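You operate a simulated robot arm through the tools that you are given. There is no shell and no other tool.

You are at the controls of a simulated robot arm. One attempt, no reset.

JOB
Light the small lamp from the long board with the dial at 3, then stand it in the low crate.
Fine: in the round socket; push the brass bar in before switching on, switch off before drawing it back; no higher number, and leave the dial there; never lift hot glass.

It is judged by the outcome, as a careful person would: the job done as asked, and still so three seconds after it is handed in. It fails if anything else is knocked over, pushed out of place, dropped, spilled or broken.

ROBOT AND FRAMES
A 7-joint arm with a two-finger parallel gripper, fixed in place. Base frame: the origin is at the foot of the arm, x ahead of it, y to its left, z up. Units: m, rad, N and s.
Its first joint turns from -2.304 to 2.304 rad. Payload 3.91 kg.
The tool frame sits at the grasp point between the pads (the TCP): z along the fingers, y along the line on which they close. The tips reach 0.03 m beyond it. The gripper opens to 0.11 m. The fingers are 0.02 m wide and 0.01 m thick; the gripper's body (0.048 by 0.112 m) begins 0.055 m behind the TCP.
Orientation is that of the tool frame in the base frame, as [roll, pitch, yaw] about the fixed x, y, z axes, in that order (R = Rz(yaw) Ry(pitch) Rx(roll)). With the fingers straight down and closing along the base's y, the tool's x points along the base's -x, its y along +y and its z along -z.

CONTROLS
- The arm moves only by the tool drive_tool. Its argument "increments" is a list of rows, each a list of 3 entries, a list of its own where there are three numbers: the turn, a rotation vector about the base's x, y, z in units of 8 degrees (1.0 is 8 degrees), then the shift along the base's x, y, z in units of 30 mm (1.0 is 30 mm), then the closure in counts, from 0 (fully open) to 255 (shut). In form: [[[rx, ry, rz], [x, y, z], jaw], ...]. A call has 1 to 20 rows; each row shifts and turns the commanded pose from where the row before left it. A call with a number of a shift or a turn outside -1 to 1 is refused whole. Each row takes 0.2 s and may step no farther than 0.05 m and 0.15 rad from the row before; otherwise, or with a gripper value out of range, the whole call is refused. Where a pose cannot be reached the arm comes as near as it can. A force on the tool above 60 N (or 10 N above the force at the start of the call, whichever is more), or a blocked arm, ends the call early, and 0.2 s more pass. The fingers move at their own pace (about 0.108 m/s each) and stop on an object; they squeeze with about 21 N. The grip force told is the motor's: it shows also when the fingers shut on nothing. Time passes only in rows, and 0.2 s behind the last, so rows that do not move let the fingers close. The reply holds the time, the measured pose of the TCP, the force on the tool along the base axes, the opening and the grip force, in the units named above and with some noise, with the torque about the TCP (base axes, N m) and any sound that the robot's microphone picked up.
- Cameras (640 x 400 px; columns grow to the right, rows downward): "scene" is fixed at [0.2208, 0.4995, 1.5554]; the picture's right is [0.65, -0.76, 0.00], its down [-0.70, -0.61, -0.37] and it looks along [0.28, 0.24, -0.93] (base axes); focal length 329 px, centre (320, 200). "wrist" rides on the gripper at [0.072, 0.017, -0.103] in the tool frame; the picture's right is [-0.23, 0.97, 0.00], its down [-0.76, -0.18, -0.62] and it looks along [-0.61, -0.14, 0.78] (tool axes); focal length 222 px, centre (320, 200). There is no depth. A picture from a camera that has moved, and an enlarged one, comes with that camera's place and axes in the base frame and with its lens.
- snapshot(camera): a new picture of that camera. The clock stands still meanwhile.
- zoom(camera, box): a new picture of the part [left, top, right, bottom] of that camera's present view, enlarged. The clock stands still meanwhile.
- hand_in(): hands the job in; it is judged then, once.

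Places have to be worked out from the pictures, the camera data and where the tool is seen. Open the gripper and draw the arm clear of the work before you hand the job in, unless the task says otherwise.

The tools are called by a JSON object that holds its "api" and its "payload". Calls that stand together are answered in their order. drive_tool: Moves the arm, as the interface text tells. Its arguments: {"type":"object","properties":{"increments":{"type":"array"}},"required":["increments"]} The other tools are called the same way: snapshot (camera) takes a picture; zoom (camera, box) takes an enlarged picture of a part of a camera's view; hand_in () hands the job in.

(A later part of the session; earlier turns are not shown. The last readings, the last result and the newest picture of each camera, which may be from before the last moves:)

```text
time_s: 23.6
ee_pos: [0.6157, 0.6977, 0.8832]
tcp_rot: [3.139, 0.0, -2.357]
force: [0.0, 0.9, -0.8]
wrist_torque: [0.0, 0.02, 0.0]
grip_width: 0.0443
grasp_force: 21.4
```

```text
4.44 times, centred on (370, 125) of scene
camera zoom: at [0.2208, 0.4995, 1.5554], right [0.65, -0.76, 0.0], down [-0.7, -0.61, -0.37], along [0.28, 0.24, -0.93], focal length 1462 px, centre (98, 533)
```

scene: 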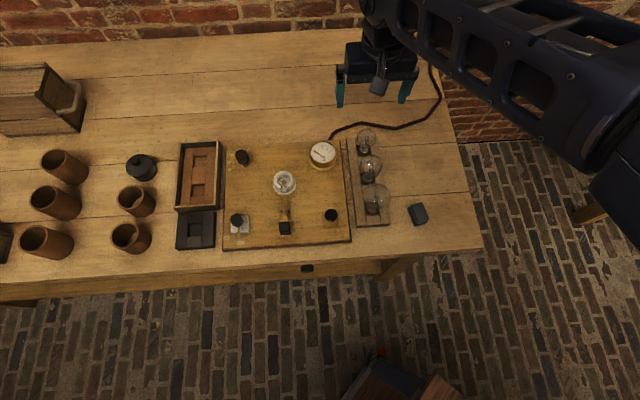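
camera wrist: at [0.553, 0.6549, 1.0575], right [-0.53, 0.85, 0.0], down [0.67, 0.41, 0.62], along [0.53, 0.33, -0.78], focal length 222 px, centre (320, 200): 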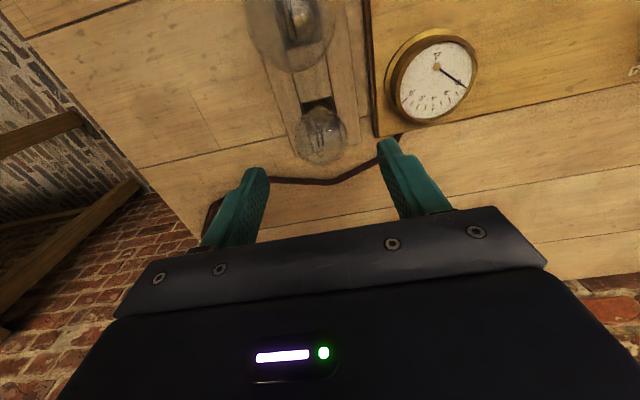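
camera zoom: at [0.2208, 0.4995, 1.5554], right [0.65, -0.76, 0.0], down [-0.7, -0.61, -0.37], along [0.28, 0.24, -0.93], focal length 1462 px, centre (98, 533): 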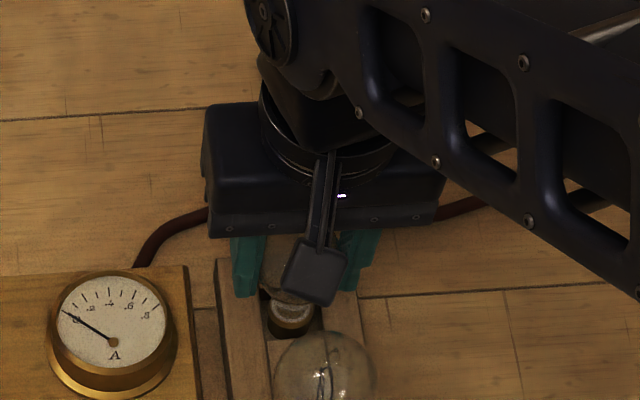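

The small lamp is held (width 0.044 m, no side load). I lift it straight up out of the rack and look at how it hangs.

{"api": "drive_tool", "payload": {"increments": [[[0, 0, 0], [0, 0, 0.3], 200], [[0, 0, 0], [0, 0, 0.5], 200], [[0, 0, 0], [0, 0, 0.8], 200], [[0, 0, 0], [0, 0, 0.9], 200], [[0, 0, 0], [0, 0, 0.9], 200], [[0, 0, 0], [0, 0, 0.6], 200], [[0, 0, 0], [0, 0, 0], 200]]}}

{"api": "snapshot", "payload": {"camera": "wrist"}}

{"api": "snapshot", "payload": {"camera": "scene"}}

{"api": "zoom", "payload": {"camera": "wrist", "box": [220, 80, 420, 230]}}

{"api": "zoom", "payload": {"camera": "scene", "box": [310, 60, 430, 150]}}

```text
time_s: 25.2
ee_pos: [0.6169, 0.6988, 1.0017]
tcp_rot: [3.14, -0.001, -2.356]
force: [-0.1, -0.7, -0.8]
wrist_torque: [0.04, 0.01, 0.0]
grip_width: 0.0443
grasp_force: 20.7
```

```text
taken
camera wrist: at [0.5527, 0.6586, 1.1064], right [-0.53, 0.85, 0.0], down [0.67, 0.41, 0.62], along [0.53, 0.33, -0.78], focal length 222 px, centre (320, 200)
```

wrist: 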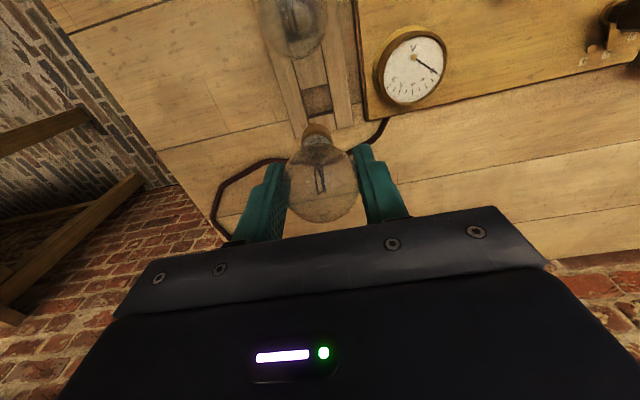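

```text
taken
```

scene: 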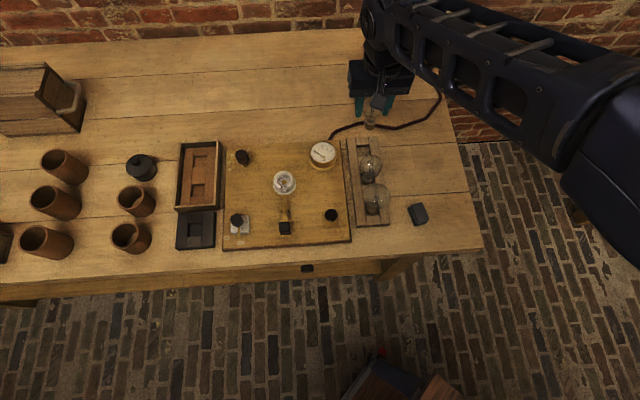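

```text
2.67 times, centred on (320, 155) of wrist
camera zoom: at [0.5527, 0.6586, 1.1064], right [-0.53, 0.85, 0.0], down [0.67, 0.41, 0.62], along [0.53, 0.33, -0.78], focal length 592 px, centre (320, 320)
```

zoom: 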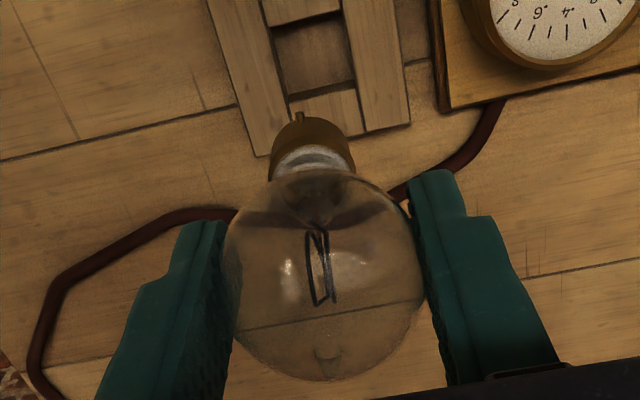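

```text
4.44 times, centred on (370, 105) of scene
camera zoom: at [0.2208, 0.4995, 1.5554], right [0.65, -0.76, 0.0], down [-0.7, -0.61, -0.37], along [0.28, 0.24, -0.93], focal length 1462 px, centre (98, 622)
```

zoom: 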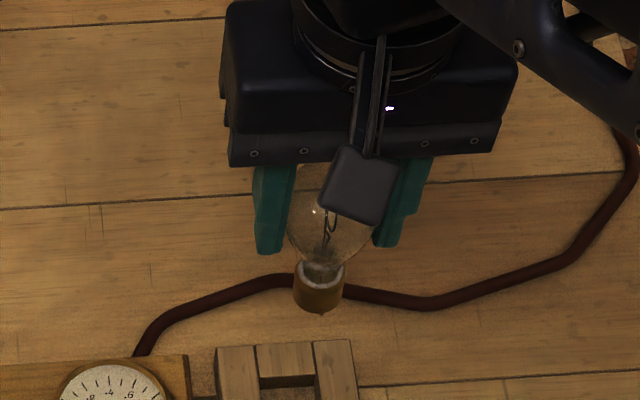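

The lamp hangs with its cap leaning about 2.8° (cap off by roughly 2.7 mm toward +e1), visible in both views. I correct this with a small rotation about the e2 axis while carrying the lamp high over to the socket at (0.418, 0.786).

{"api": "drive_tool", "payload": {"increments": [[[0.247, 0.247, 0], [0, 0, 0], 200], [[0, 0, 0], [-0.829, 0.3625, 0], 200], [[0, 0, 0], [-0.829, 0.3625, 0], 200], [[0, 0, 0], [-0.829, 0.3625, 0], 200], [[0, 0, 0], [-0.829, 0.3625, 0], 200], [[0, 0, 0], [-0.829, 0.3625, 0], 200], [[0, 0, 0], [-0.829, 0.3625, 0], 200], [[0, 0, 0], [-0.829, 0.3625, 0], 200], [[0, 0, 0], [-0.829, 0.3625, 0], 200], [[0, 0, 0], [0, 0, 0], 200]]}}

{"api": "snapshot", "payload": {"camera": "wrist"}}

{"api": "zoom", "payload": {"camera": "wrist", "box": [220, 40, 420, 190]}}

{"api": "zoom", "payload": {"camera": "scene", "box": [230, 110, 350, 200]}}

```text
time_s: 27.4
ee_pos: [0.4175, 0.7859, 1.0024]
tcp_rot: [3.092, 0.0, -2.358]
force: [0.5, 0.7, -0.1]
wrist_torque: [-0.01, 0.0, 0.03]
grip_width: 0.0442
grasp_force: 21.3
```

```text
taken
camera wrist: at [0.3567, 0.7427, 1.1075], right [-0.53, 0.85, 0.05], down [0.69, 0.39, 0.61], along [0.5, 0.36, -0.79], focal length 222 px, centre (320, 200)
```

wrist: 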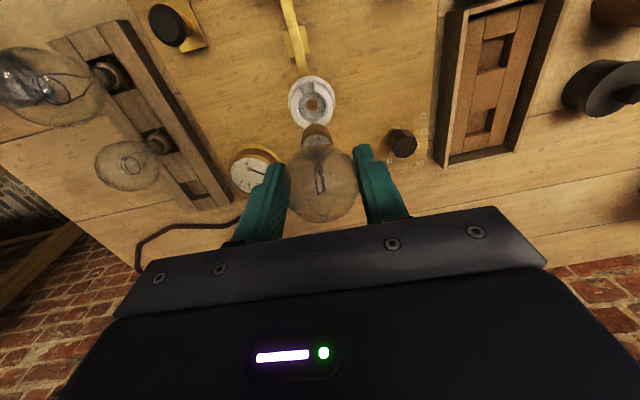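

```text
2.67 times, centred on (320, 115) of wrist
camera zoom: at [0.3567, 0.7427, 1.1075], right [-0.53, 0.85, 0.05], down [0.69, 0.39, 0.61], along [0.5, 0.36, -0.79], focal length 592 px, centre (320, 427)
```

zoom: 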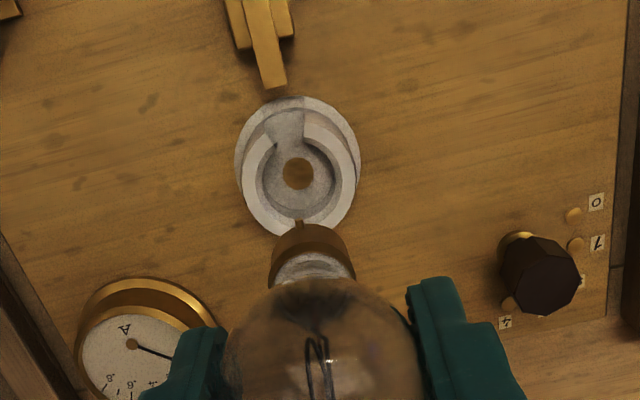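

```text
4.44 times, centred on (290, 155) of scene
camera zoom: at [0.2208, 0.4995, 1.5554], right [0.65, -0.76, 0.0], down [-0.7, -0.61, -0.37], along [0.28, 0.24, -0.93], focal length 1462 px, centre (453, 400)
```

zoom: 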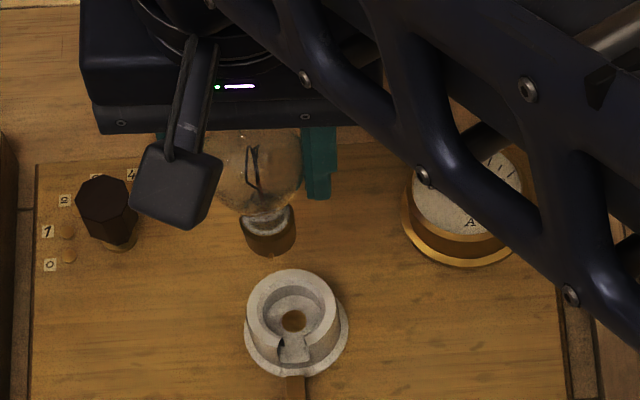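

The lamp is now upright and the socket axis confirms at (0.418, 0.786) in a third view. I descend to just above the rim and check the alignment again.

{"api": "drive_tool", "payload": {"increments": [[[0, 0, 0], [0, 0, -0.9], 200], [[0, 0, 0], [0, 0, -0.8], 200], [[0, 0, 0], [0, 0, -0.6], 200], [[0, 0, 0], [0, 0, 0], 200]]}}

{"api": "zoom", "payload": {"camera": "wrist", "box": [240, 70, 400, 190]}}

{"api": "zoom", "payload": {"camera": "scene", "box": [240, 130, 336, 202]}}

```text
time_s: 28.4
ee_pos: [0.417, 0.7852, 0.9327]
tcp_rot: [3.09, 0.001, -2.356]
force: [0.0, -0.1, -0.6]
wrist_torque: [0.0, 0.02, -0.01]
grip_width: 0.0445
grasp_force: 21.2
```

```text
3.33 times, centred on (320, 130) of wrist
camera zoom: at [0.3575, 0.7419, 1.0372], right [-0.53, 0.85, 0.05], down [0.69, 0.39, 0.61], along [0.5, 0.36, -0.79], focal length 740 px, centre (320, 433)
```

zoom: 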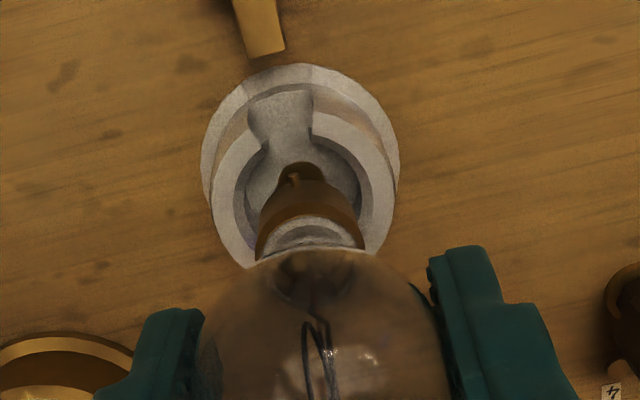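

```text
5.56 times, centred on (288, 166) of scene
camera zoom: at [0.2208, 0.4995, 1.5554], right [0.65, -0.76, 0.0], down [-0.7, -0.61, -0.37], along [0.28, 0.24, -0.93], focal length 1827 px, centre (498, 389)
```

zoom: 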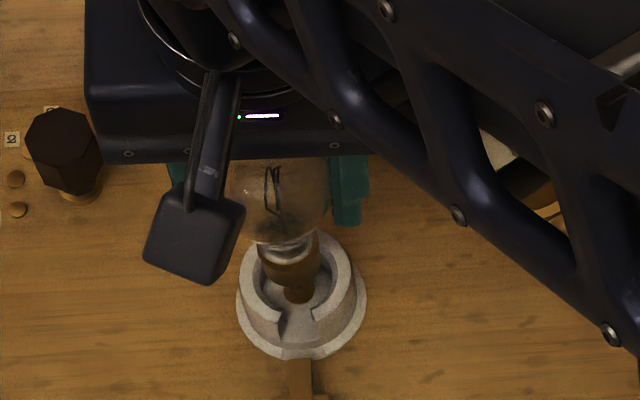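

The cap is centred in the ring in both views. I lower in small steps, watching the force for the seat.

{"api": "drive_tool", "payload": {"increments": [[[0, 0, 0], [0.02, 0.02, -0.35], 200], [[0, 0, 0], [0, 0, -0.35], 200], [[0, 0, 0], [0, 0, 0], 200]]}}

{"api": "zoom", "payload": {"camera": "scene", "box": [240, 130, 336, 202]}}

{"api": "zoom", "payload": {"camera": "wrist", "box": [240, 70, 400, 190]}}

```text
time_s: 29.2
ee_pos: [0.4176, 0.7853, 0.9116]
tcp_rot: [3.091, -0.002, -2.356]
force: [-3.5, -4.8, -1.3]
wrist_torque: [-0.31, 0.24, -0.04]
grip_width: 0.0443
grasp_force: 21.1
```

```text
5.56 times, centred on (288, 166) of scene
camera zoom: at [0.2208, 0.4995, 1.5554], right [0.65, -0.76, 0.0], down [-0.7, -0.61, -0.37], along [0.28, 0.24, -0.93], focal length 1827 px, centre (498, 389)
```

zoom: 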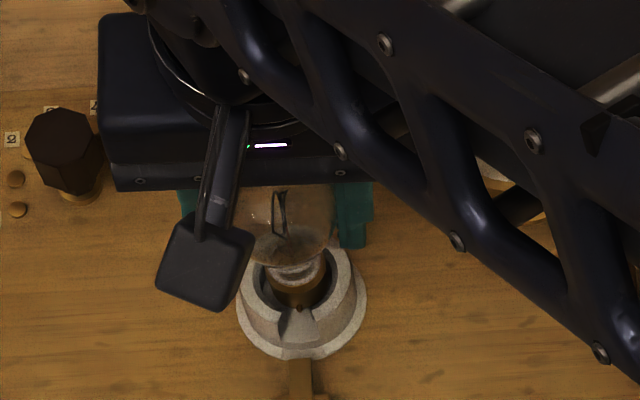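

```text
3.33 times, centred on (320, 130) of wrist
camera zoom: at [0.3577, 0.7416, 1.0173], right [-0.53, 0.85, 0.05], down [0.69, 0.39, 0.61], along [0.5, 0.36, -0.79], focal length 740 px, centre (320, 433)
```

zoom: 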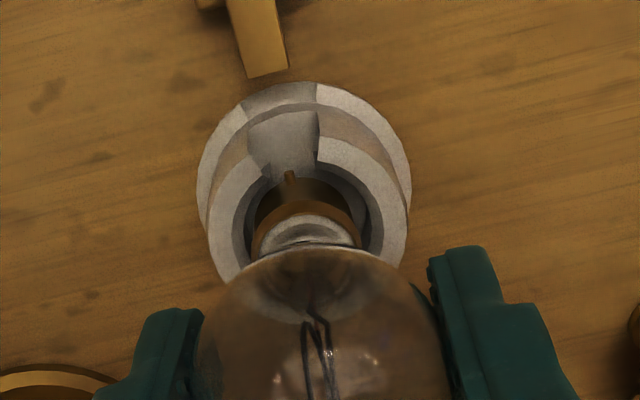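

There is a light side force (about 6 N toward −e2), so the cap is touching the far wall. I shift about 1.5 mm back and continue down in small steps.

{"api": "drive_tool", "payload": {"increments": [[[0, 0, 0], [-0.04, -0.04, 0], 200], [[0, 0, 0], [0, 0, -0.12], 200], [[0, 0, 0], [0, 0, 0], 200]]}}

{"api": "zoom", "payload": {"camera": "wrist", "box": [240, 70, 400, 190]}}

```text
time_s: 30.0
ee_pos: [0.4172, 0.7833, 0.9088]
tcp_rot: [3.09, 0.0, -2.355]
force: [-1.2, 0.2, 0.4]
wrist_torque: [-0.01, 0.04, -0.04]
grip_width: 0.0443
grasp_force: 20.8
```

```text
3.33 times, centred on (320, 130) of wrist
camera zoom: at [0.3565, 0.7411, 1.0139], right [-0.53, 0.85, 0.05], down [0.69, 0.39, 0.61], along [0.5, 0.36, -0.79], focal length 740 px, centre (320, 433)
```

zoom: 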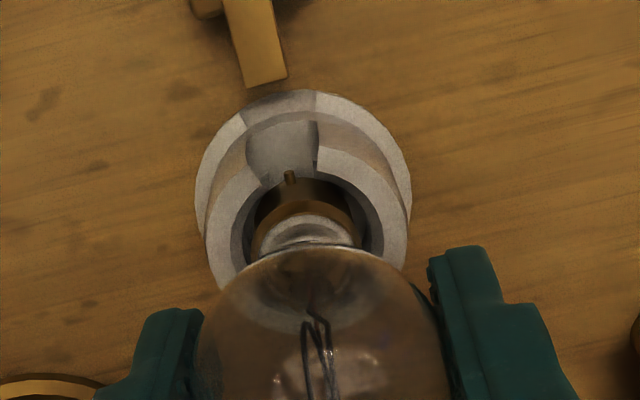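

The side force is gone, and the cap's small pin points into the slot. I keep lowering until the floor is felt.

{"api": "drive_tool", "payload": {"increments": [[[0, 0, 0], [0, 0, -0.1], 200], [[0, 0, 0], [0, 0, -0.07], 200], [[0, 0, 0], [0, 0, 0], 200]]}}

```text
time_s: 30.8
ee_pos: [0.4172, 0.7836, 0.9052]
tcp_rot: [3.091, 0.001, -2.357]
force: [1.5, -1.8, 21.8]
wrist_torque: [0.05, -0.1, -0.02]
grip_width: 0.0444
grasp_force: 20.9
```

The lamp is seated (22 N upward at z≈0.905). I ease off a millimetre, open the jaws moderately, and look.

{"api": "drive_tool", "payload": {"increments": [[[0, 0, 0], [0, 0, 0.04], 200], [[0, 0, 0], [0, 0, 0], 140], [[0, 0, 0], [0, 0, 0], 110], [[0, 0, 0], [0, 0, 0], 81], [[0, 0, 0], [0, 0, 0], 81]]}}

{"api": "zoom", "payload": {"camera": "wrist", "box": [220, 70, 420, 220]}}

{"api": "zoom", "payload": {"camera": "scene", "box": [240, 130, 336, 202]}}

```text
time_s: 32.0
ee_pos: [0.4158, 0.783, 0.9044]
tcp_rot: [3.091, 0.001, -2.354]
force: [-0.3, 0.6, 0.3]
wrist_torque: [0.0, 0.01, -0.01]
grip_width: 0.075
grasp_force: 0.0
```

```text
2.67 times, centred on (320, 145) of wrist
camera zoom: at [0.3561, 0.7409, 1.0096], right [-0.53, 0.85, 0.05], down [0.69, 0.39, 0.61], along [0.5, 0.36, -0.79], focal length 592 px, centre (320, 347)
```

zoom: 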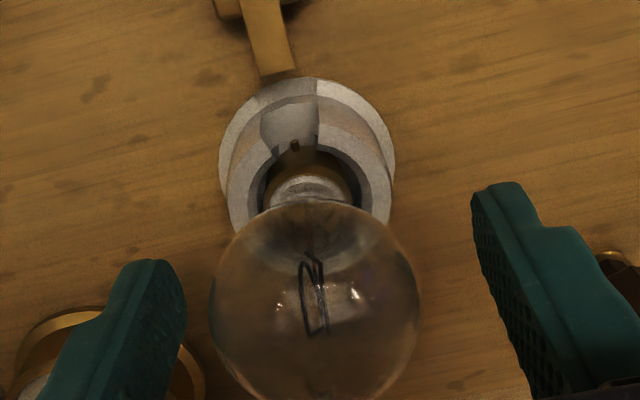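

```text
5.56 times, centred on (288, 166) of scene
camera zoom: at [0.2208, 0.4995, 1.5554], right [0.65, -0.76, 0.0], down [-0.7, -0.61, -0.37], along [0.28, 0.24, -0.93], focal length 1827 px, centre (498, 389)
```

zoom: 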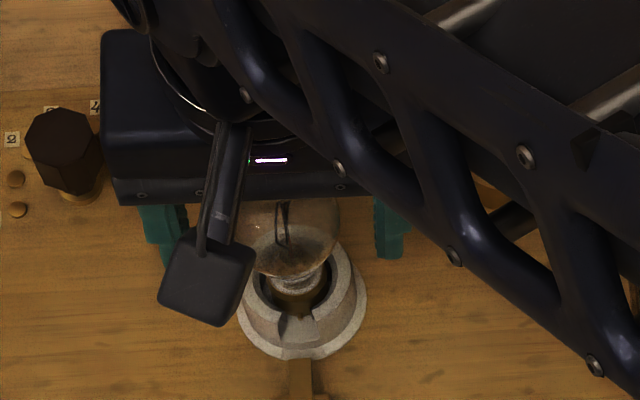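

The lamp stands upright in the round socket. I rise clear vertically, straighten the tool, and move over the brass bar's knob to measure it.

{"api": "drive_tool", "payload": {"increments": [[[0, 0, 0], [0, 0, 0.7], 81], [[0, 0, 0], [0, 0, 1], 81], [[0, 0, 0], [0, 0, 1], 81], [[-0.247, -0.247, 0], [0, 0, 0.5], 81], [[0, 0, 0], [-0.8, -0.78, 0], 81], [[0, 0, 0], [-0.8, -0.78, 0], 81], [[0, 0, 0], [-0.8, -0.78, -0.2], 81], [[0, 0, 0], [-0.4, -0.4, -0.2], 81], [[0, 0, 0], [0, 0, 0], 81]]}}

{"api": "snapshot", "payload": {"camera": "wrist"}}

{"api": "zoom", "payload": {"camera": "wrist", "box": [220, 40, 420, 190]}}

{"api": "snapshot", "payload": {"camera": "scene"}}

```text
time_s: 34.0
ee_pos: [0.3322, 0.7015, 0.9875]
tcp_rot: [3.138, 0.0, -2.356]
force: [0.5, 0.2, 0.8]
wrist_torque: [0.04, -0.01, 0.01]
grip_width: 0.075
grasp_force: 0.1
```

```text
taken
camera wrist: at [0.2693, 0.6618, 1.092], right [-0.53, 0.85, 0.0], down [0.67, 0.41, 0.62], along [0.53, 0.33, -0.78], focal length 222 px, centre (320, 200)
```

wrist: 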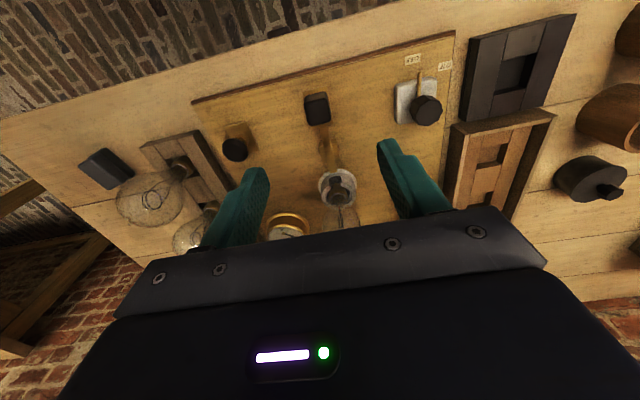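

```text
2.67 times, centred on (320, 115) of wrist
camera zoom: at [0.2693, 0.6618, 1.092], right [-0.53, 0.85, 0.0], down [0.67, 0.41, 0.62], along [0.53, 0.33, -0.78], focal length 592 px, centre (320, 427)
```

zoom: 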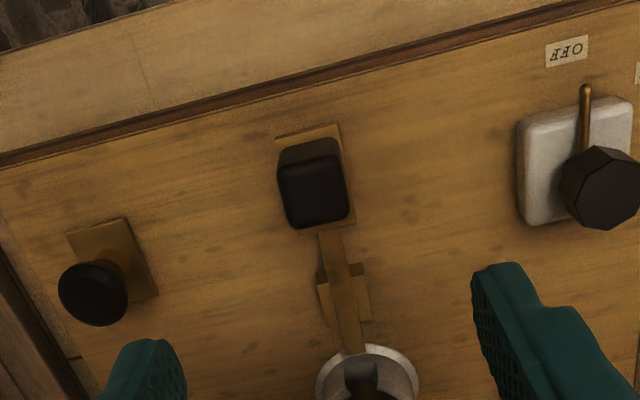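

```text
taken
```

scene: 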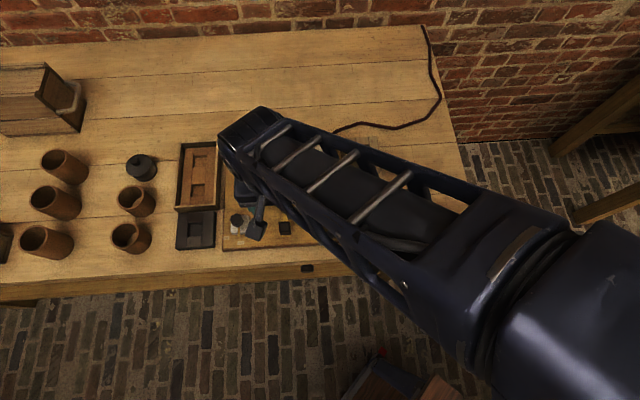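

The bar's knob is about a 25 mm block centred at (0.327, 0.697), z 0.843–0.868. I descend around it with the jaws straddling it and close gently.

{"api": "drive_tool", "payload": {"increments": [[[0, 0, 0], [-0.163, -0.15, -0.9], 116], [[0, 0, 0], [0, 0, -0.9], 116], [[0, 0, 0], [0, 0, -0.7], 116], [[0, 0, 0], [0, 0, 0], 116]]}}

{"api": "zoom", "payload": {"camera": "wrist", "box": [220, 60, 420, 210]}}

```text
time_s: 35.0
ee_pos: [0.3292, 0.6967, 0.9124]
tcp_rot: [3.14, 0.0, -2.357]
force: [-0.4, 0.0, -0.8]
wrist_torque: [0.04, 0.0, 0.02]
grip_width: 0.0602
grasp_force: 0.0
```

```text
2.67 times, centred on (320, 135) of wrist
camera zoom: at [0.2648, 0.6572, 1.0167], right [-0.53, 0.85, 0.0], down [0.67, 0.41, 0.62], along [0.53, 0.33, -0.78], focal length 592 px, centre (320, 373)
```

zoom: 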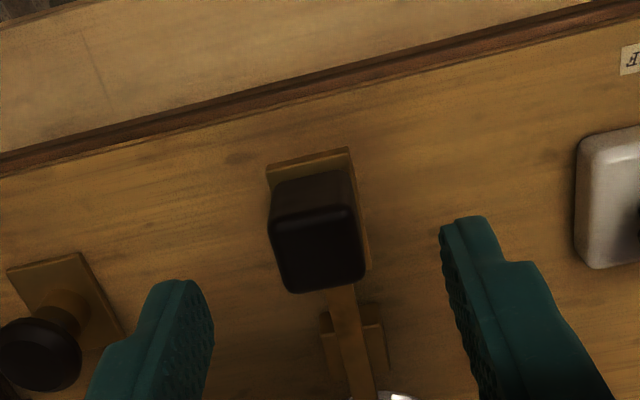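

The knob is centred under the jaws. I descend and close on it.

{"api": "drive_tool", "payload": {"increments": [[[0, 0, 0], [0, 0, -0.6], 116], [[0, 0, 0], [0, 0, -0.6], 116], [[0, 0, 0], [0, 0, 0], 116], [[0, 0, 0], [0, 0, 0], 170], [[0, 0, 0], [0, 0, 0], 255], [[0, 0, 0], [0, 0, 0], 255]]}}

{"api": "zoom", "payload": {"camera": "wrist", "box": [220, 60, 420, 210]}}

```text
time_s: 36.4
ee_pos: [0.3277, 0.6969, 0.8764]
tcp_rot: [3.139, 0.0, -2.358]
force: [12.4, -12.1, 0.9]
wrist_torque: [-0.08, -0.41, 0.05]
grip_width: 0.0237
grasp_force: 45.1
```

```text
2.67 times, centred on (320, 135) of wrist
camera zoom: at [0.2651, 0.6571, 0.9817], right [-0.53, 0.85, 0.0], down [0.67, 0.41, 0.62], along [0.53, 0.33, -0.78], focal length 592 px, centre (320, 373)
```

zoom: 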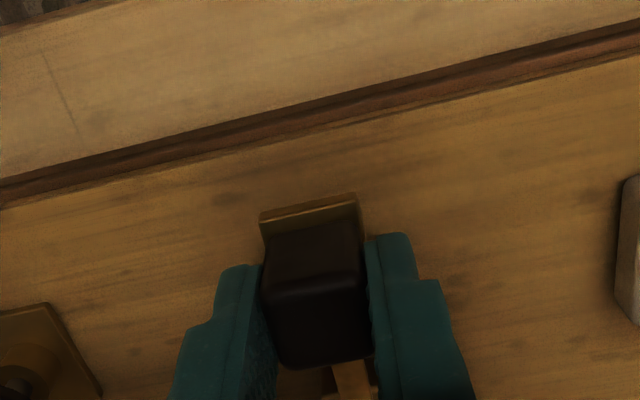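

The knob is held; I relieve the side load by 1 mm and push the bar toward the socket in small steps, watching the force.

{"api": "drive_tool", "payload": {"increments": [[[0, 0, 0], [0.024, -0.024, 0], 255], [[0, 0, 0], [0.1, 0.1, 0], 255], [[0, 0, 0], [0.1, 0.1, 0], 255], [[0, 0, 0], [0.1, 0.1, 0], 255], [[0, 0, 0], [0, 0, 0], 255]]}}

{"api": "snapshot", "payload": {"camera": "wrist"}}

```text
time_s: 37.6
ee_pos: [0.3377, 0.7053, 0.8768]
tcp_rot: [3.138, 0.0, -2.359]
force: [11.8, -13.2, -11.1]
wrist_torque: [0.09, -0.6, 0.02]
grip_width: 0.0239
grasp_force: 44.9
```

```text
taken
camera wrist: at [0.2744, 0.6662, 0.9818], right [-0.53, 0.85, 0.0], down [0.67, 0.41, 0.62], along [0.53, 0.33, -0.78], focal length 222 px, centre (320, 200)
```

wrist: 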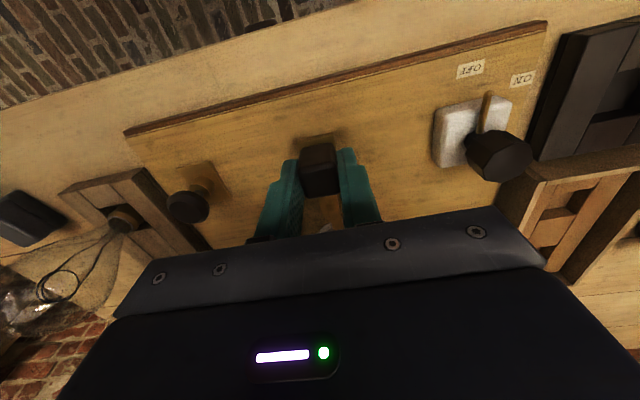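

The bar slid 13 mm with no resistance along its travel. I continue in small steps until there is a stop.

{"api": "drive_tool", "payload": {"increments": [[[0, 0, 0], [0.024, -0.024, 0.02], 255], [[0, 0, 0], [0.08, 0.08, 0], 255], [[0, 0, 0], [0.08, 0.08, 0], 255], [[0, 0, 0], [0, 0, 0], 255]]}}

{"api": "zoom", "payload": {"camera": "scene", "box": [220, 140, 340, 230]}}

```text
time_s: 38.6
ee_pos: [0.3429, 0.7105, 0.8772]
tcp_rot: [3.138, 0.0, -2.358]
force: [3.0, -2.3, -29.3]
wrist_torque: [-0.63, 0.4, 0.07]
grip_width: 0.0235
grasp_force: 45.1
```

```text
4.44 times, centred on (280, 185) of scene
camera zoom: at [0.2208, 0.4995, 1.5554], right [0.65, -0.76, 0.0], down [-0.7, -0.61, -0.37], along [0.28, 0.24, -0.93], focal length 1462 px, centre (498, 267)
```

zoom: 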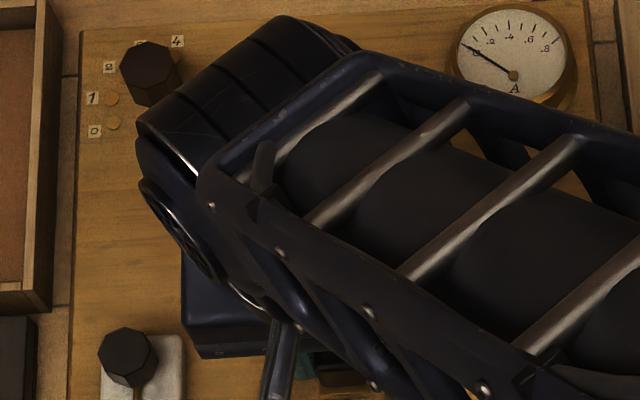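

No axial stop yet at about 20 mm of travel. There is only a vertical strain from my 0.6 mm lift, so I undo that and continue inward.

{"api": "drive_tool", "payload": {"increments": [[[0, 0, 0], [0, 0, -0.033], 255], [[0, 0, 0], [0.06, 0.06, 0], 255], [[0, 0, 0], [0, 0, 0], 255]]}}

{"api": "zoom", "payload": {"camera": "wrist", "box": [220, 60, 420, 210]}}

```text
time_s: 39.4
ee_pos: [0.344, 0.7105, 0.8772]
tcp_rot: [3.14, -0.003, -2.356]
force: [-7.4, -22.2, -4.4]
wrist_torque: [-0.98, 0.46, 0.06]
grip_width: 0.0237
grasp_force: 45.1
```

```text
2.67 times, centred on (320, 135) of wrist
camera zoom: at [0.2801, 0.6717, 0.9819], right [-0.53, 0.85, 0.0], down [0.67, 0.41, 0.62], along [0.53, 0.33, -0.78], focal length 592 px, centre (320, 373)
```

zoom: 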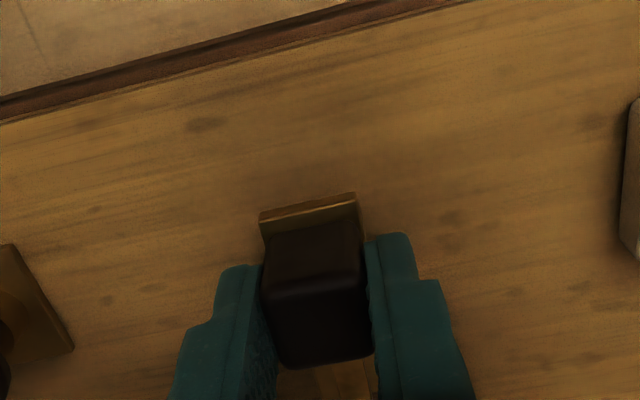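

The bar has met a stop (about 21 N along its travel) at about 21 mm. I relieve the push, release, rise and look at the bar end and lamp.

{"api": "drive_tool", "payload": {"increments": [[[0, 0, 0], [-0.03, -0.04, 0], 255], [[0, 0, 0], [0, 0, 0], 170], [[0, 0, 0], [0, 0, 0], 116], [[0, 0, 0], [0, 0, 0.5], 116], [[0, 0, 0], [0, 0, 1], 116], [[0, 0, 0], [-0.3, -0.3, 1], 116], [[0, 0, 0], [-0.5, -0.5, 1], 116], [[0, 0, 0], [0, 0, 0], 116]]}}

{"api": "snapshot", "payload": {"camera": "wrist"}}

{"api": "zoom", "payload": {"camera": "wrist", "box": [240, 80, 400, 200]}}

{"api": "zoom", "payload": {"camera": "wrist", "box": [360, 30, 500, 130]}}

```text
time_s: 41.2
ee_pos: [0.3212, 0.6877, 0.9812]
tcp_rot: [3.14, 0.001, -2.359]
force: [0.0, -0.2, -0.4]
wrist_torque: [0.04, 0.0, -0.01]
grip_width: 0.0597
grasp_force: 0.0
```

```text
taken
camera wrist: at [0.2567, 0.649, 1.0869], right [-0.53, 0.85, 0.0], down [0.67, 0.41, 0.62], along [0.53, 0.33, -0.78], focal length 222 px, centre (320, 200)
```

wrist: 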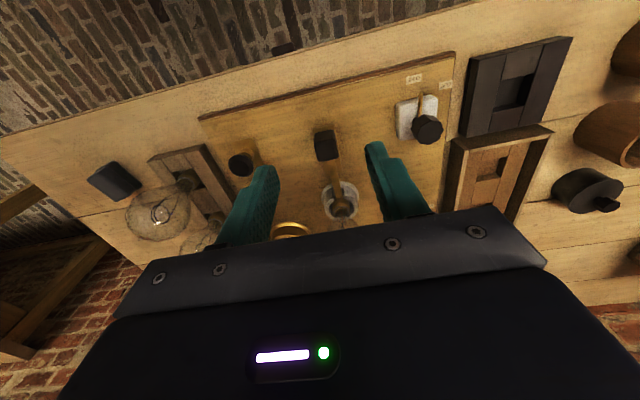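

```text
3.33 times, centred on (320, 140) of wrist
camera zoom: at [0.2567, 0.649, 1.0869], right [-0.53, 0.85, 0.0], down [0.67, 0.41, 0.62], along [0.53, 0.33, -0.78], focal length 740 px, centre (320, 400)
```

zoom: 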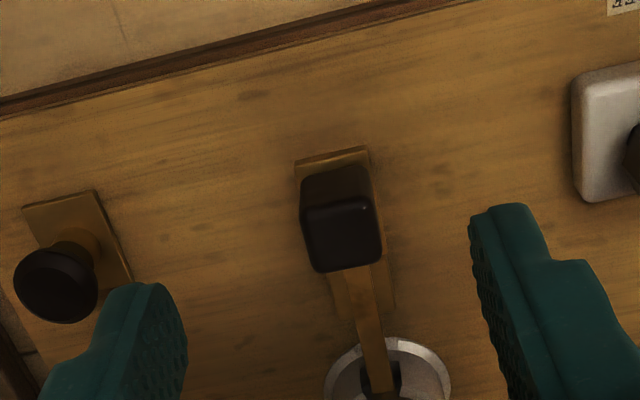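

```text
4.00 times, centred on (430, 80) of wrist
camera zoom: at [0.2567, 0.649, 1.0869], right [-0.53, 0.85, 0.0], down [0.67, 0.41, 0.62], along [0.53, 0.33, -0.78], focal length 888 px, centre (-120, 680)
```

zoom: 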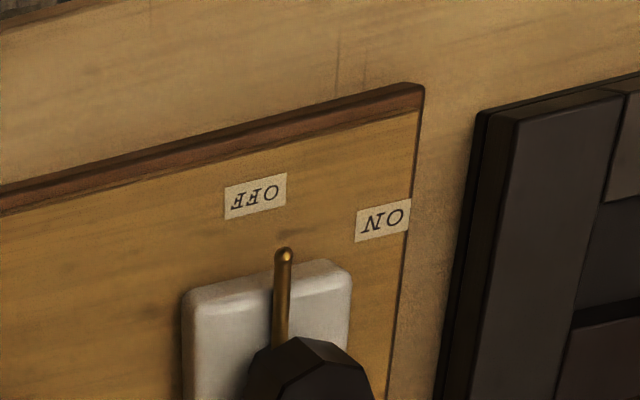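

The bar has entered the socket slot. I now move over the switch to measure its knob and lever, and check the lamp from the scene camera.

{"api": "drive_tool", "payload": {"increments": [[[0, 0, 0], [-0.38, 0.85, 0.1], 116], [[0, 0, 0], [-0.38, 0.85, 0.1], 116], [[0, 0, 0], [-0.38, 0.85, 0.1], 116], [[0, 0, 0], [-0.38, 0.85, 0.1], 116], [[0, 0, 0], [0, 0, 0], 116]]}}

{"api": "snapshot", "payload": {"camera": "wrist"}}

{"api": "zoom", "payload": {"camera": "wrist", "box": [260, 30, 420, 150]}}

{"api": "zoom", "payload": {"camera": "scene", "box": [220, 130, 340, 240]}}

```text
time_s: 42.4
ee_pos: [0.274, 0.79, 0.9957]
tcp_rot: [3.14, -0.001, -2.355]
force: [0.5, 0.0, -0.1]
wrist_torque: [0.0, 0.0, 0.02]
grip_width: 0.0601
grasp_force: 0.1
```

```text
taken
camera wrist: at [0.2102, 0.7502, 1.0991], right [-0.53, 0.85, 0.0], down [0.67, 0.41, 0.62], along [0.53, 0.33, -0.78], focal length 222 px, centre (320, 200)
```

wrist: 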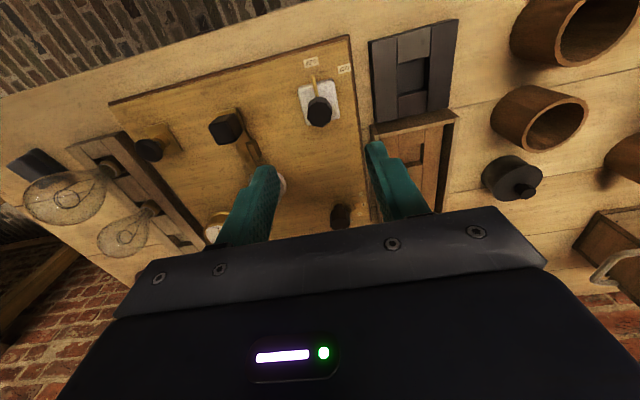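

```text
3.33 times, centred on (340, 90) of wrist
camera zoom: at [0.2102, 0.7502, 1.0991], right [-0.53, 0.85, 0.0], down [0.67, 0.41, 0.62], along [0.53, 0.33, -0.78], focal length 740 px, centre (253, 567)
```

zoom: 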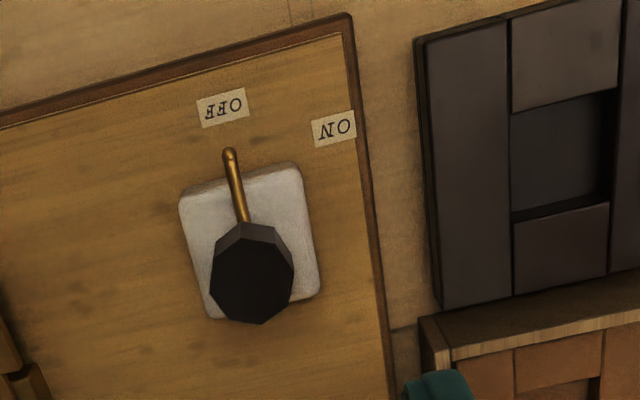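

```text
3.64 times, centred on (280, 185) of scene
camera zoom: at [0.2208, 0.4995, 1.5554], right [0.65, -0.76, 0.0], down [-0.7, -0.61, -0.37], along [0.28, 0.24, -0.93], focal length 1196 px, centre (466, 254)
```

zoom: 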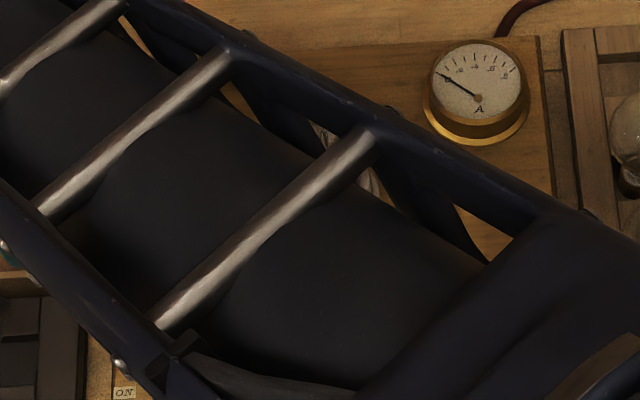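

The switch knob top is at (0.271, 0.7885, 0.868), with the lever at OFF (225°) and ON about 54° clockwise. I zoom to get its facet orientation.

{"api": "zoom", "payload": {"camera": "wrist", "box": [295, 65, 359, 135]}}

{"api": "zoom", "payload": {"camera": "wrist", "box": [200, 90, 300, 190]}}

```text
5.71 times, centred on (327, 100) of wrist
camera zoom: at [0.2102, 0.7502, 1.0991], right [-0.53, 0.85, 0.0], down [0.67, 0.41, 0.62], along [0.53, 0.33, -0.78], focal length 1269 px, centre (280, 771)
```

zoom: 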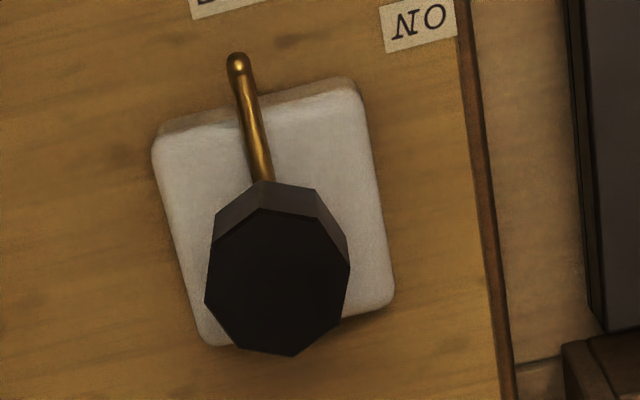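

```text
4.00 times, centred on (250, 140) of wrist
camera zoom: at [0.2102, 0.7502, 1.0991], right [-0.53, 0.85, 0.0], down [0.67, 0.41, 0.62], along [0.53, 0.33, -0.78], focal length 888 px, centre (600, 440)
```

zoom: 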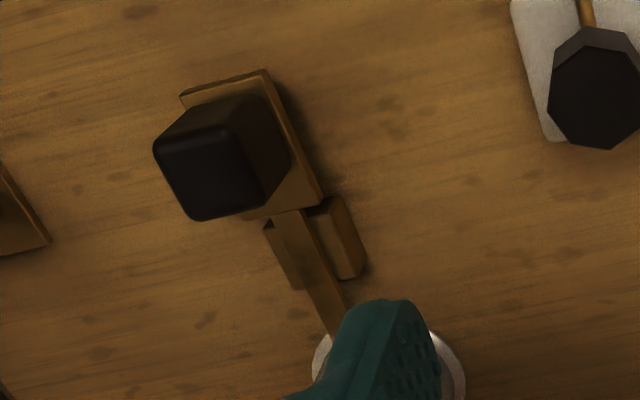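

The switch knob also has its face normals at 22.5°+k·45°, centred at (0.272, 0.789). I turn the tool to azimuth 67.5° and come down to just above it.

{"api": "drive_tool", "payload": {"increments": [[[0, 0, 0.95], [-0.07, -0.03, 0], 116], [[0, 0, 0.95], [0, 0, -0.5], 116], [[0, 0, 0.9125], [0, 0, -0.8], 116], [[0, 0, 0], [0, 0, -0.8], 116], [[0, 0, 0], [0, 0, -0.6], 116], [[0, 0, 0], [0, 0, 0], 116]]}}

{"api": "zoom", "payload": {"camera": "wrist", "box": [220, 60, 420, 210]}}

{"api": "snapshot", "payload": {"camera": "scene"}}

```text
time_s: 43.8
ee_pos: [0.2729, 0.7876, 0.913]
tcp_rot: [3.139, 0.001, -1.962]
force: [-0.3, 0.6, -0.5]
wrist_torque: [0.01, -0.01, -0.01]
grip_width: 0.0601
grasp_force: 0.1
```

```text
2.67 times, centred on (320, 135) of wrist
camera zoom: at [0.2281, 0.7266, 1.0174], right [-0.81, 0.58, 0.0], down [0.46, 0.64, 0.62], along [0.36, 0.51, -0.78], focal length 592 px, centre (320, 373)
```

zoom: 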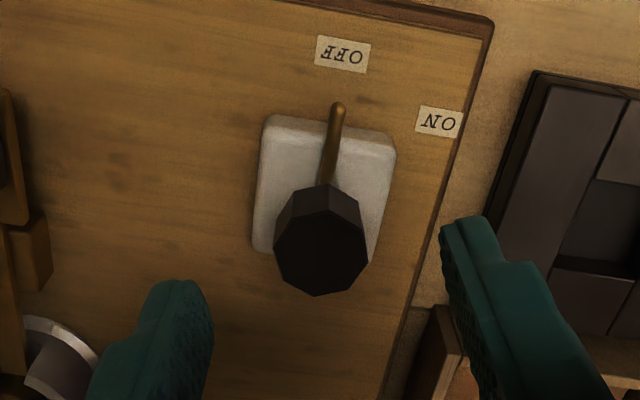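

```text
taken
```

scene: 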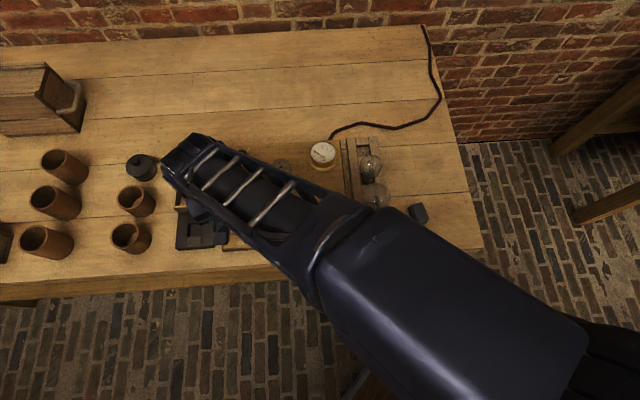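

The knob is about 1.7 mm off centre; I correct that, descend around the knob and close on it.

{"api": "drive_tool", "payload": {"increments": [[[0, 0, 0], [-0.045, 0.018, -0.6], 125], [[0, 0, 0], [0, 0, -0.6], 125], [[0, 0, 0], [0, 0, 0], 125], [[0, 0, 0], [0, 0, 0], 170], [[0, 0, 0], [0, 0, 0], 255], [[0, 0, 0], [0, 0, 0], 255]]}}

{"api": "zoom", "payload": {"camera": "wrist", "box": [220, 60, 420, 210]}}

{"api": "zoom", "payload": {"camera": "scene", "box": [260, 120, 400, 220]}}

```text
time_s: 45.2
ee_pos: [0.2723, 0.7876, 0.8764]
tcp_rot: [3.14, 0.0, -1.966]
force: [3.8, -1.2, 0.5]
wrist_torque: [0.11, -0.24, -0.01]
grip_width: 0.0257
grasp_force: 45.1
```

```text
2.67 times, centred on (320, 135) of wrist
camera zoom: at [0.2281, 0.727, 0.9816], right [-0.81, 0.58, 0.0], down [0.46, 0.63, 0.62], along [0.36, 0.51, -0.78], focal length 592 px, centre (320, 373)
```

zoom: 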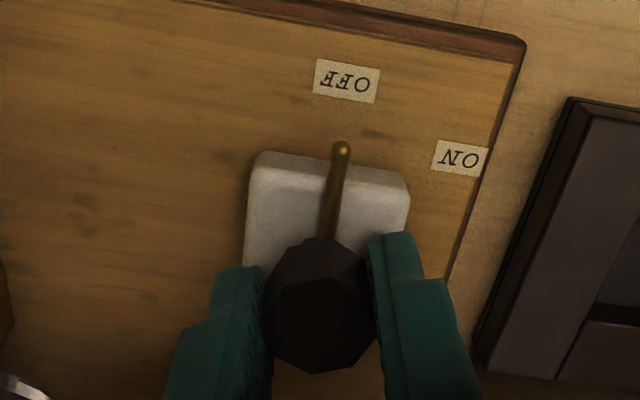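

```text
4.00 times, centred on (330, 170) of scene
camera zoom: at [0.2208, 0.4995, 1.5554], right [0.65, -0.76, 0.0], down [-0.7, -0.61, -0.37], along [0.28, 0.24, -0.93], focal length 1316 px, centre (280, 320)
```

zoom: 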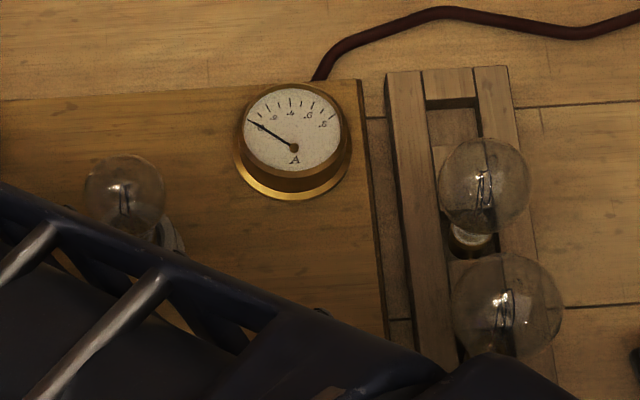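

The lamp stands in the socket, the bar is in and the dial is at 3, and the scene camera sees the lamp and ammeter. I turn the switch clockwise about 42° first and check.

{"api": "drive_tool", "payload": {"increments": [[[0, 0, -0.75], [0, 0, 0], 255], [[0, 0, -0.75], [0, 0, 0], 255], [[0, 0, -0.75], [0, 0, 0], 255], [[0, 0, -0.75], [0, 0, 0], 255], [[0, 0, -0.75], [0, 0, 0], 255], [[0, 0, -0.75], [0, 0, 0], 255], [[0, 0, -0.75], [0, 0, 0], 255]]}}

{"api": "zoom", "payload": {"camera": "wrist", "box": [220, 60, 420, 210]}}

{"api": "zoom", "payload": {"camera": "scene", "box": [260, 120, 400, 220]}}

```text
time_s: 46.8
ee_pos: [0.2724, 0.7879, 0.877]
tcp_rot: [3.14, -0.001, -2.699]
force: [9.0, 3.5, 9.0]
wrist_torque: [0.18, -0.73, 0.0]
grip_width: 0.0256
grasp_force: 44.8
```

```text
2.67 times, centred on (320, 135) of wrist
camera zoom: at [0.1985, 0.7717, 0.9816], right [-0.21, 0.98, 0.0], down [0.76, 0.16, 0.62], along [0.61, 0.13, -0.78], focal length 592 px, centre (320, 373)
```

zoom: 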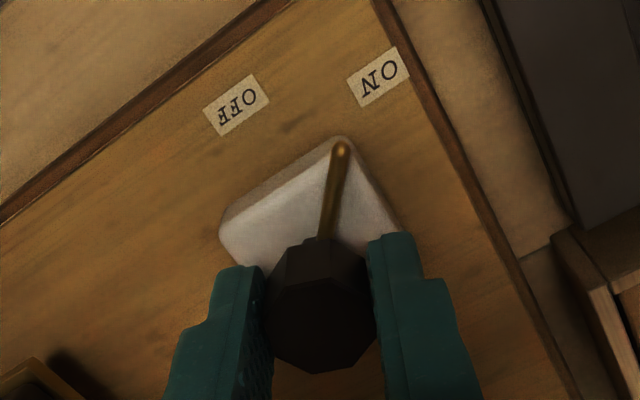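

```text
4.00 times, centred on (330, 170) of scene
camera zoom: at [0.2208, 0.4995, 1.5554], right [0.65, -0.76, 0.0], down [-0.7, -0.61, -0.37], along [0.28, 0.24, -0.93], focal length 1316 px, centre (280, 320)
```

zoom: 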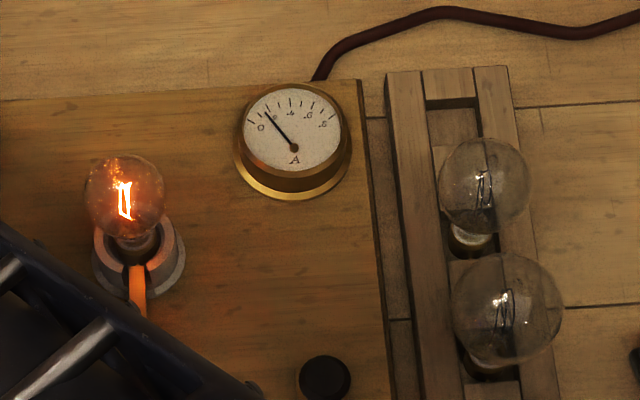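

The lamp is lit and the ammeter is rising. I finish the turn to the full ON mark, hold briefly and look again.

{"api": "drive_tool", "payload": {"increments": [[[0, 0, -0.7], [0, 0, 0], 255], [[0, 0, -0.5], [0, 0, 0], 255], [[0, 0, 0], [0, 0, 0], 255], [[0, 0, 0], [0, 0, 0], 255]]}}

{"api": "zoom", "payload": {"camera": "wrist", "box": [220, 60, 420, 210]}}

{"api": "zoom", "payload": {"camera": "scene", "box": [220, 120, 360, 220]}}

```text
time_s: 47.8
ee_pos: [0.2706, 0.7888, 0.8758]
tcp_rot: [3.14, 0.0, -2.867]
force: [8.6, -0.1, 11.7]
wrist_torque: [-0.16, -0.3, -0.02]
grip_width: 0.0258
grasp_force: 44.9
```

```text
2.67 times, centred on (320, 135) of wrist
camera zoom: at [0.1968, 0.7841, 0.9816], right [-0.05, 1.0, 0.0], down [0.78, 0.04, 0.62], along [0.62, 0.03, -0.78], focal length 592 px, centre (320, 373)
```

zoom: 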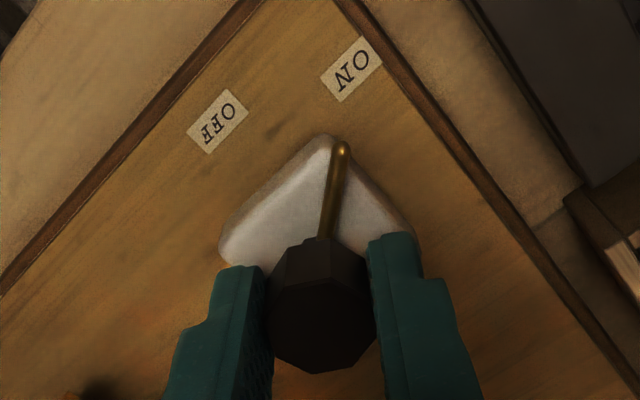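

```text
4.00 times, centred on (290, 170) of scene
camera zoom: at [0.2208, 0.4995, 1.5554], right [0.65, -0.76, 0.0], down [-0.7, -0.61, -0.37], along [0.28, 0.24, -0.93], focal length 1316 px, centre (440, 320)
```

zoom: 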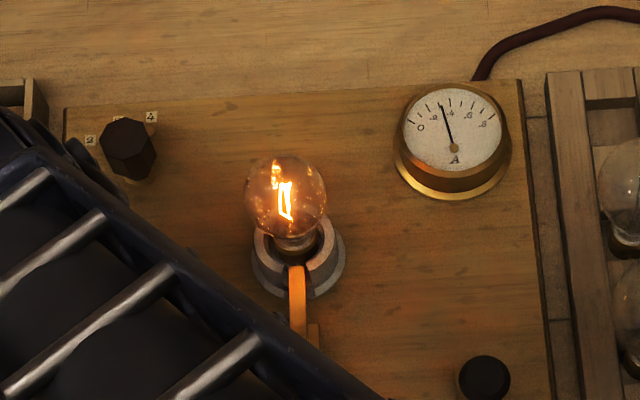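

The lamp glows fully and the meter reads about 0.3–0.35 A with the lever at ON. I hold it about another second and check again before switching off.

{"api": "drive_tool", "payload": {"increments": [[[0, 0, 0], [0, 0, 0], 255], [[0, 0, 0], [0, 0, 0], 255], [[0, 0, 0], [0, 0, 0], 255], [[0, 0, 0], [0, 0, 0], 255], [[0, 0, 0], [0, 0, 0], 255]]}}

{"api": "zoom", "payload": {"camera": "scene", "box": [220, 120, 360, 220]}}

```text
time_s: 49.0
ee_pos: [0.2724, 0.7878, 0.8774]
tcp_rot: [3.141, 0.002, -2.866]
force: [7.0, 1.5, 14.0]
wrist_torque: [-0.15, -0.08, -0.04]
grip_width: 0.0255
grasp_force: 44.9
```

```text
4.00 times, centred on (290, 170) of scene
camera zoom: at [0.2208, 0.4995, 1.5554], right [0.65, -0.76, 0.0], down [-0.7, -0.61, -0.37], along [0.28, 0.24, -0.93], focal length 1316 px, centre (440, 320)
```

zoom: 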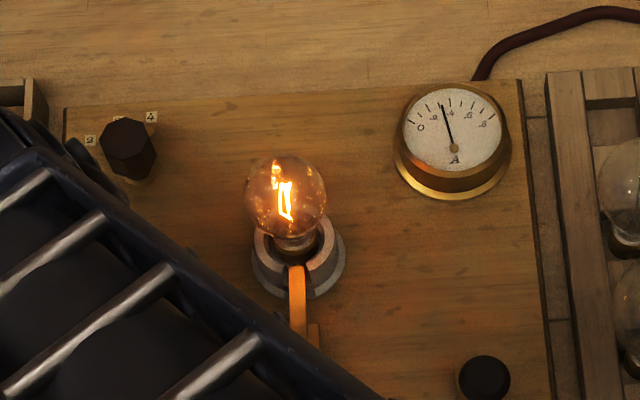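

The reading is steady and the lamp is lit. I turn the switch back counter-clockwise to OFF.

{"api": "drive_tool", "payload": {"increments": [[[0, 0, 0.8], [0, 0, 0], 255], [[0, 0, 0.8], [0, 0, 0], 255], [[0, 0, 0.8], [0, 0, 0], 255], [[0, 0, 0.8], [0, 0, 0], 255], [[0, 0, 0.8], [0, 0, 0], 255], [[0, 0, 0.8], [0, 0, 0], 255], [[0, 0, 0.8], [0, 0, 0], 255], [[0, 0, 0.8], [0, 0, 0], 255], [[0, 0, 0.1], [0, 0, 0], 255], [[0, 0, 0], [0, 0, 0], 255]]}}

{"api": "zoom", "payload": {"camera": "wrist", "box": [220, 60, 420, 210]}}

{"api": "zoom", "payload": {"camera": "scene", "box": [260, 120, 400, 220]}}

```text
time_s: 51.2
ee_pos: [0.2723, 0.7878, 0.8768]
tcp_rot: [3.139, 0.002, -1.958]
force: [10.0, -15.5, 13.2]
wrist_torque: [-0.62, -0.05, -0.37]
grip_width: 0.0255
grasp_force: 45.3
```

```text
2.67 times, centred on (320, 135) of wrist
camera zoom: at [0.2286, 0.7267, 0.9816], right [-0.82, 0.58, 0.0], down [0.45, 0.64, 0.62], along [0.36, 0.51, -0.78], focal length 592 px, centre (320, 373)
```

zoom: 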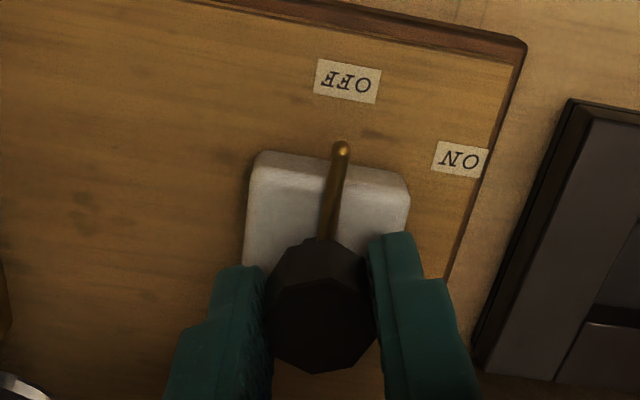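

```text
4.00 times, centred on (330, 170) of scene
camera zoom: at [0.2208, 0.4995, 1.5554], right [0.65, -0.76, 0.0], down [-0.7, -0.61, -0.37], along [0.28, 0.24, -0.93], focal length 1316 px, centre (280, 320)
```

zoom: 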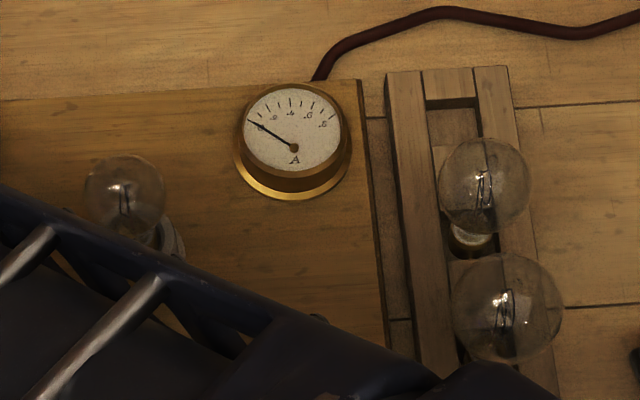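

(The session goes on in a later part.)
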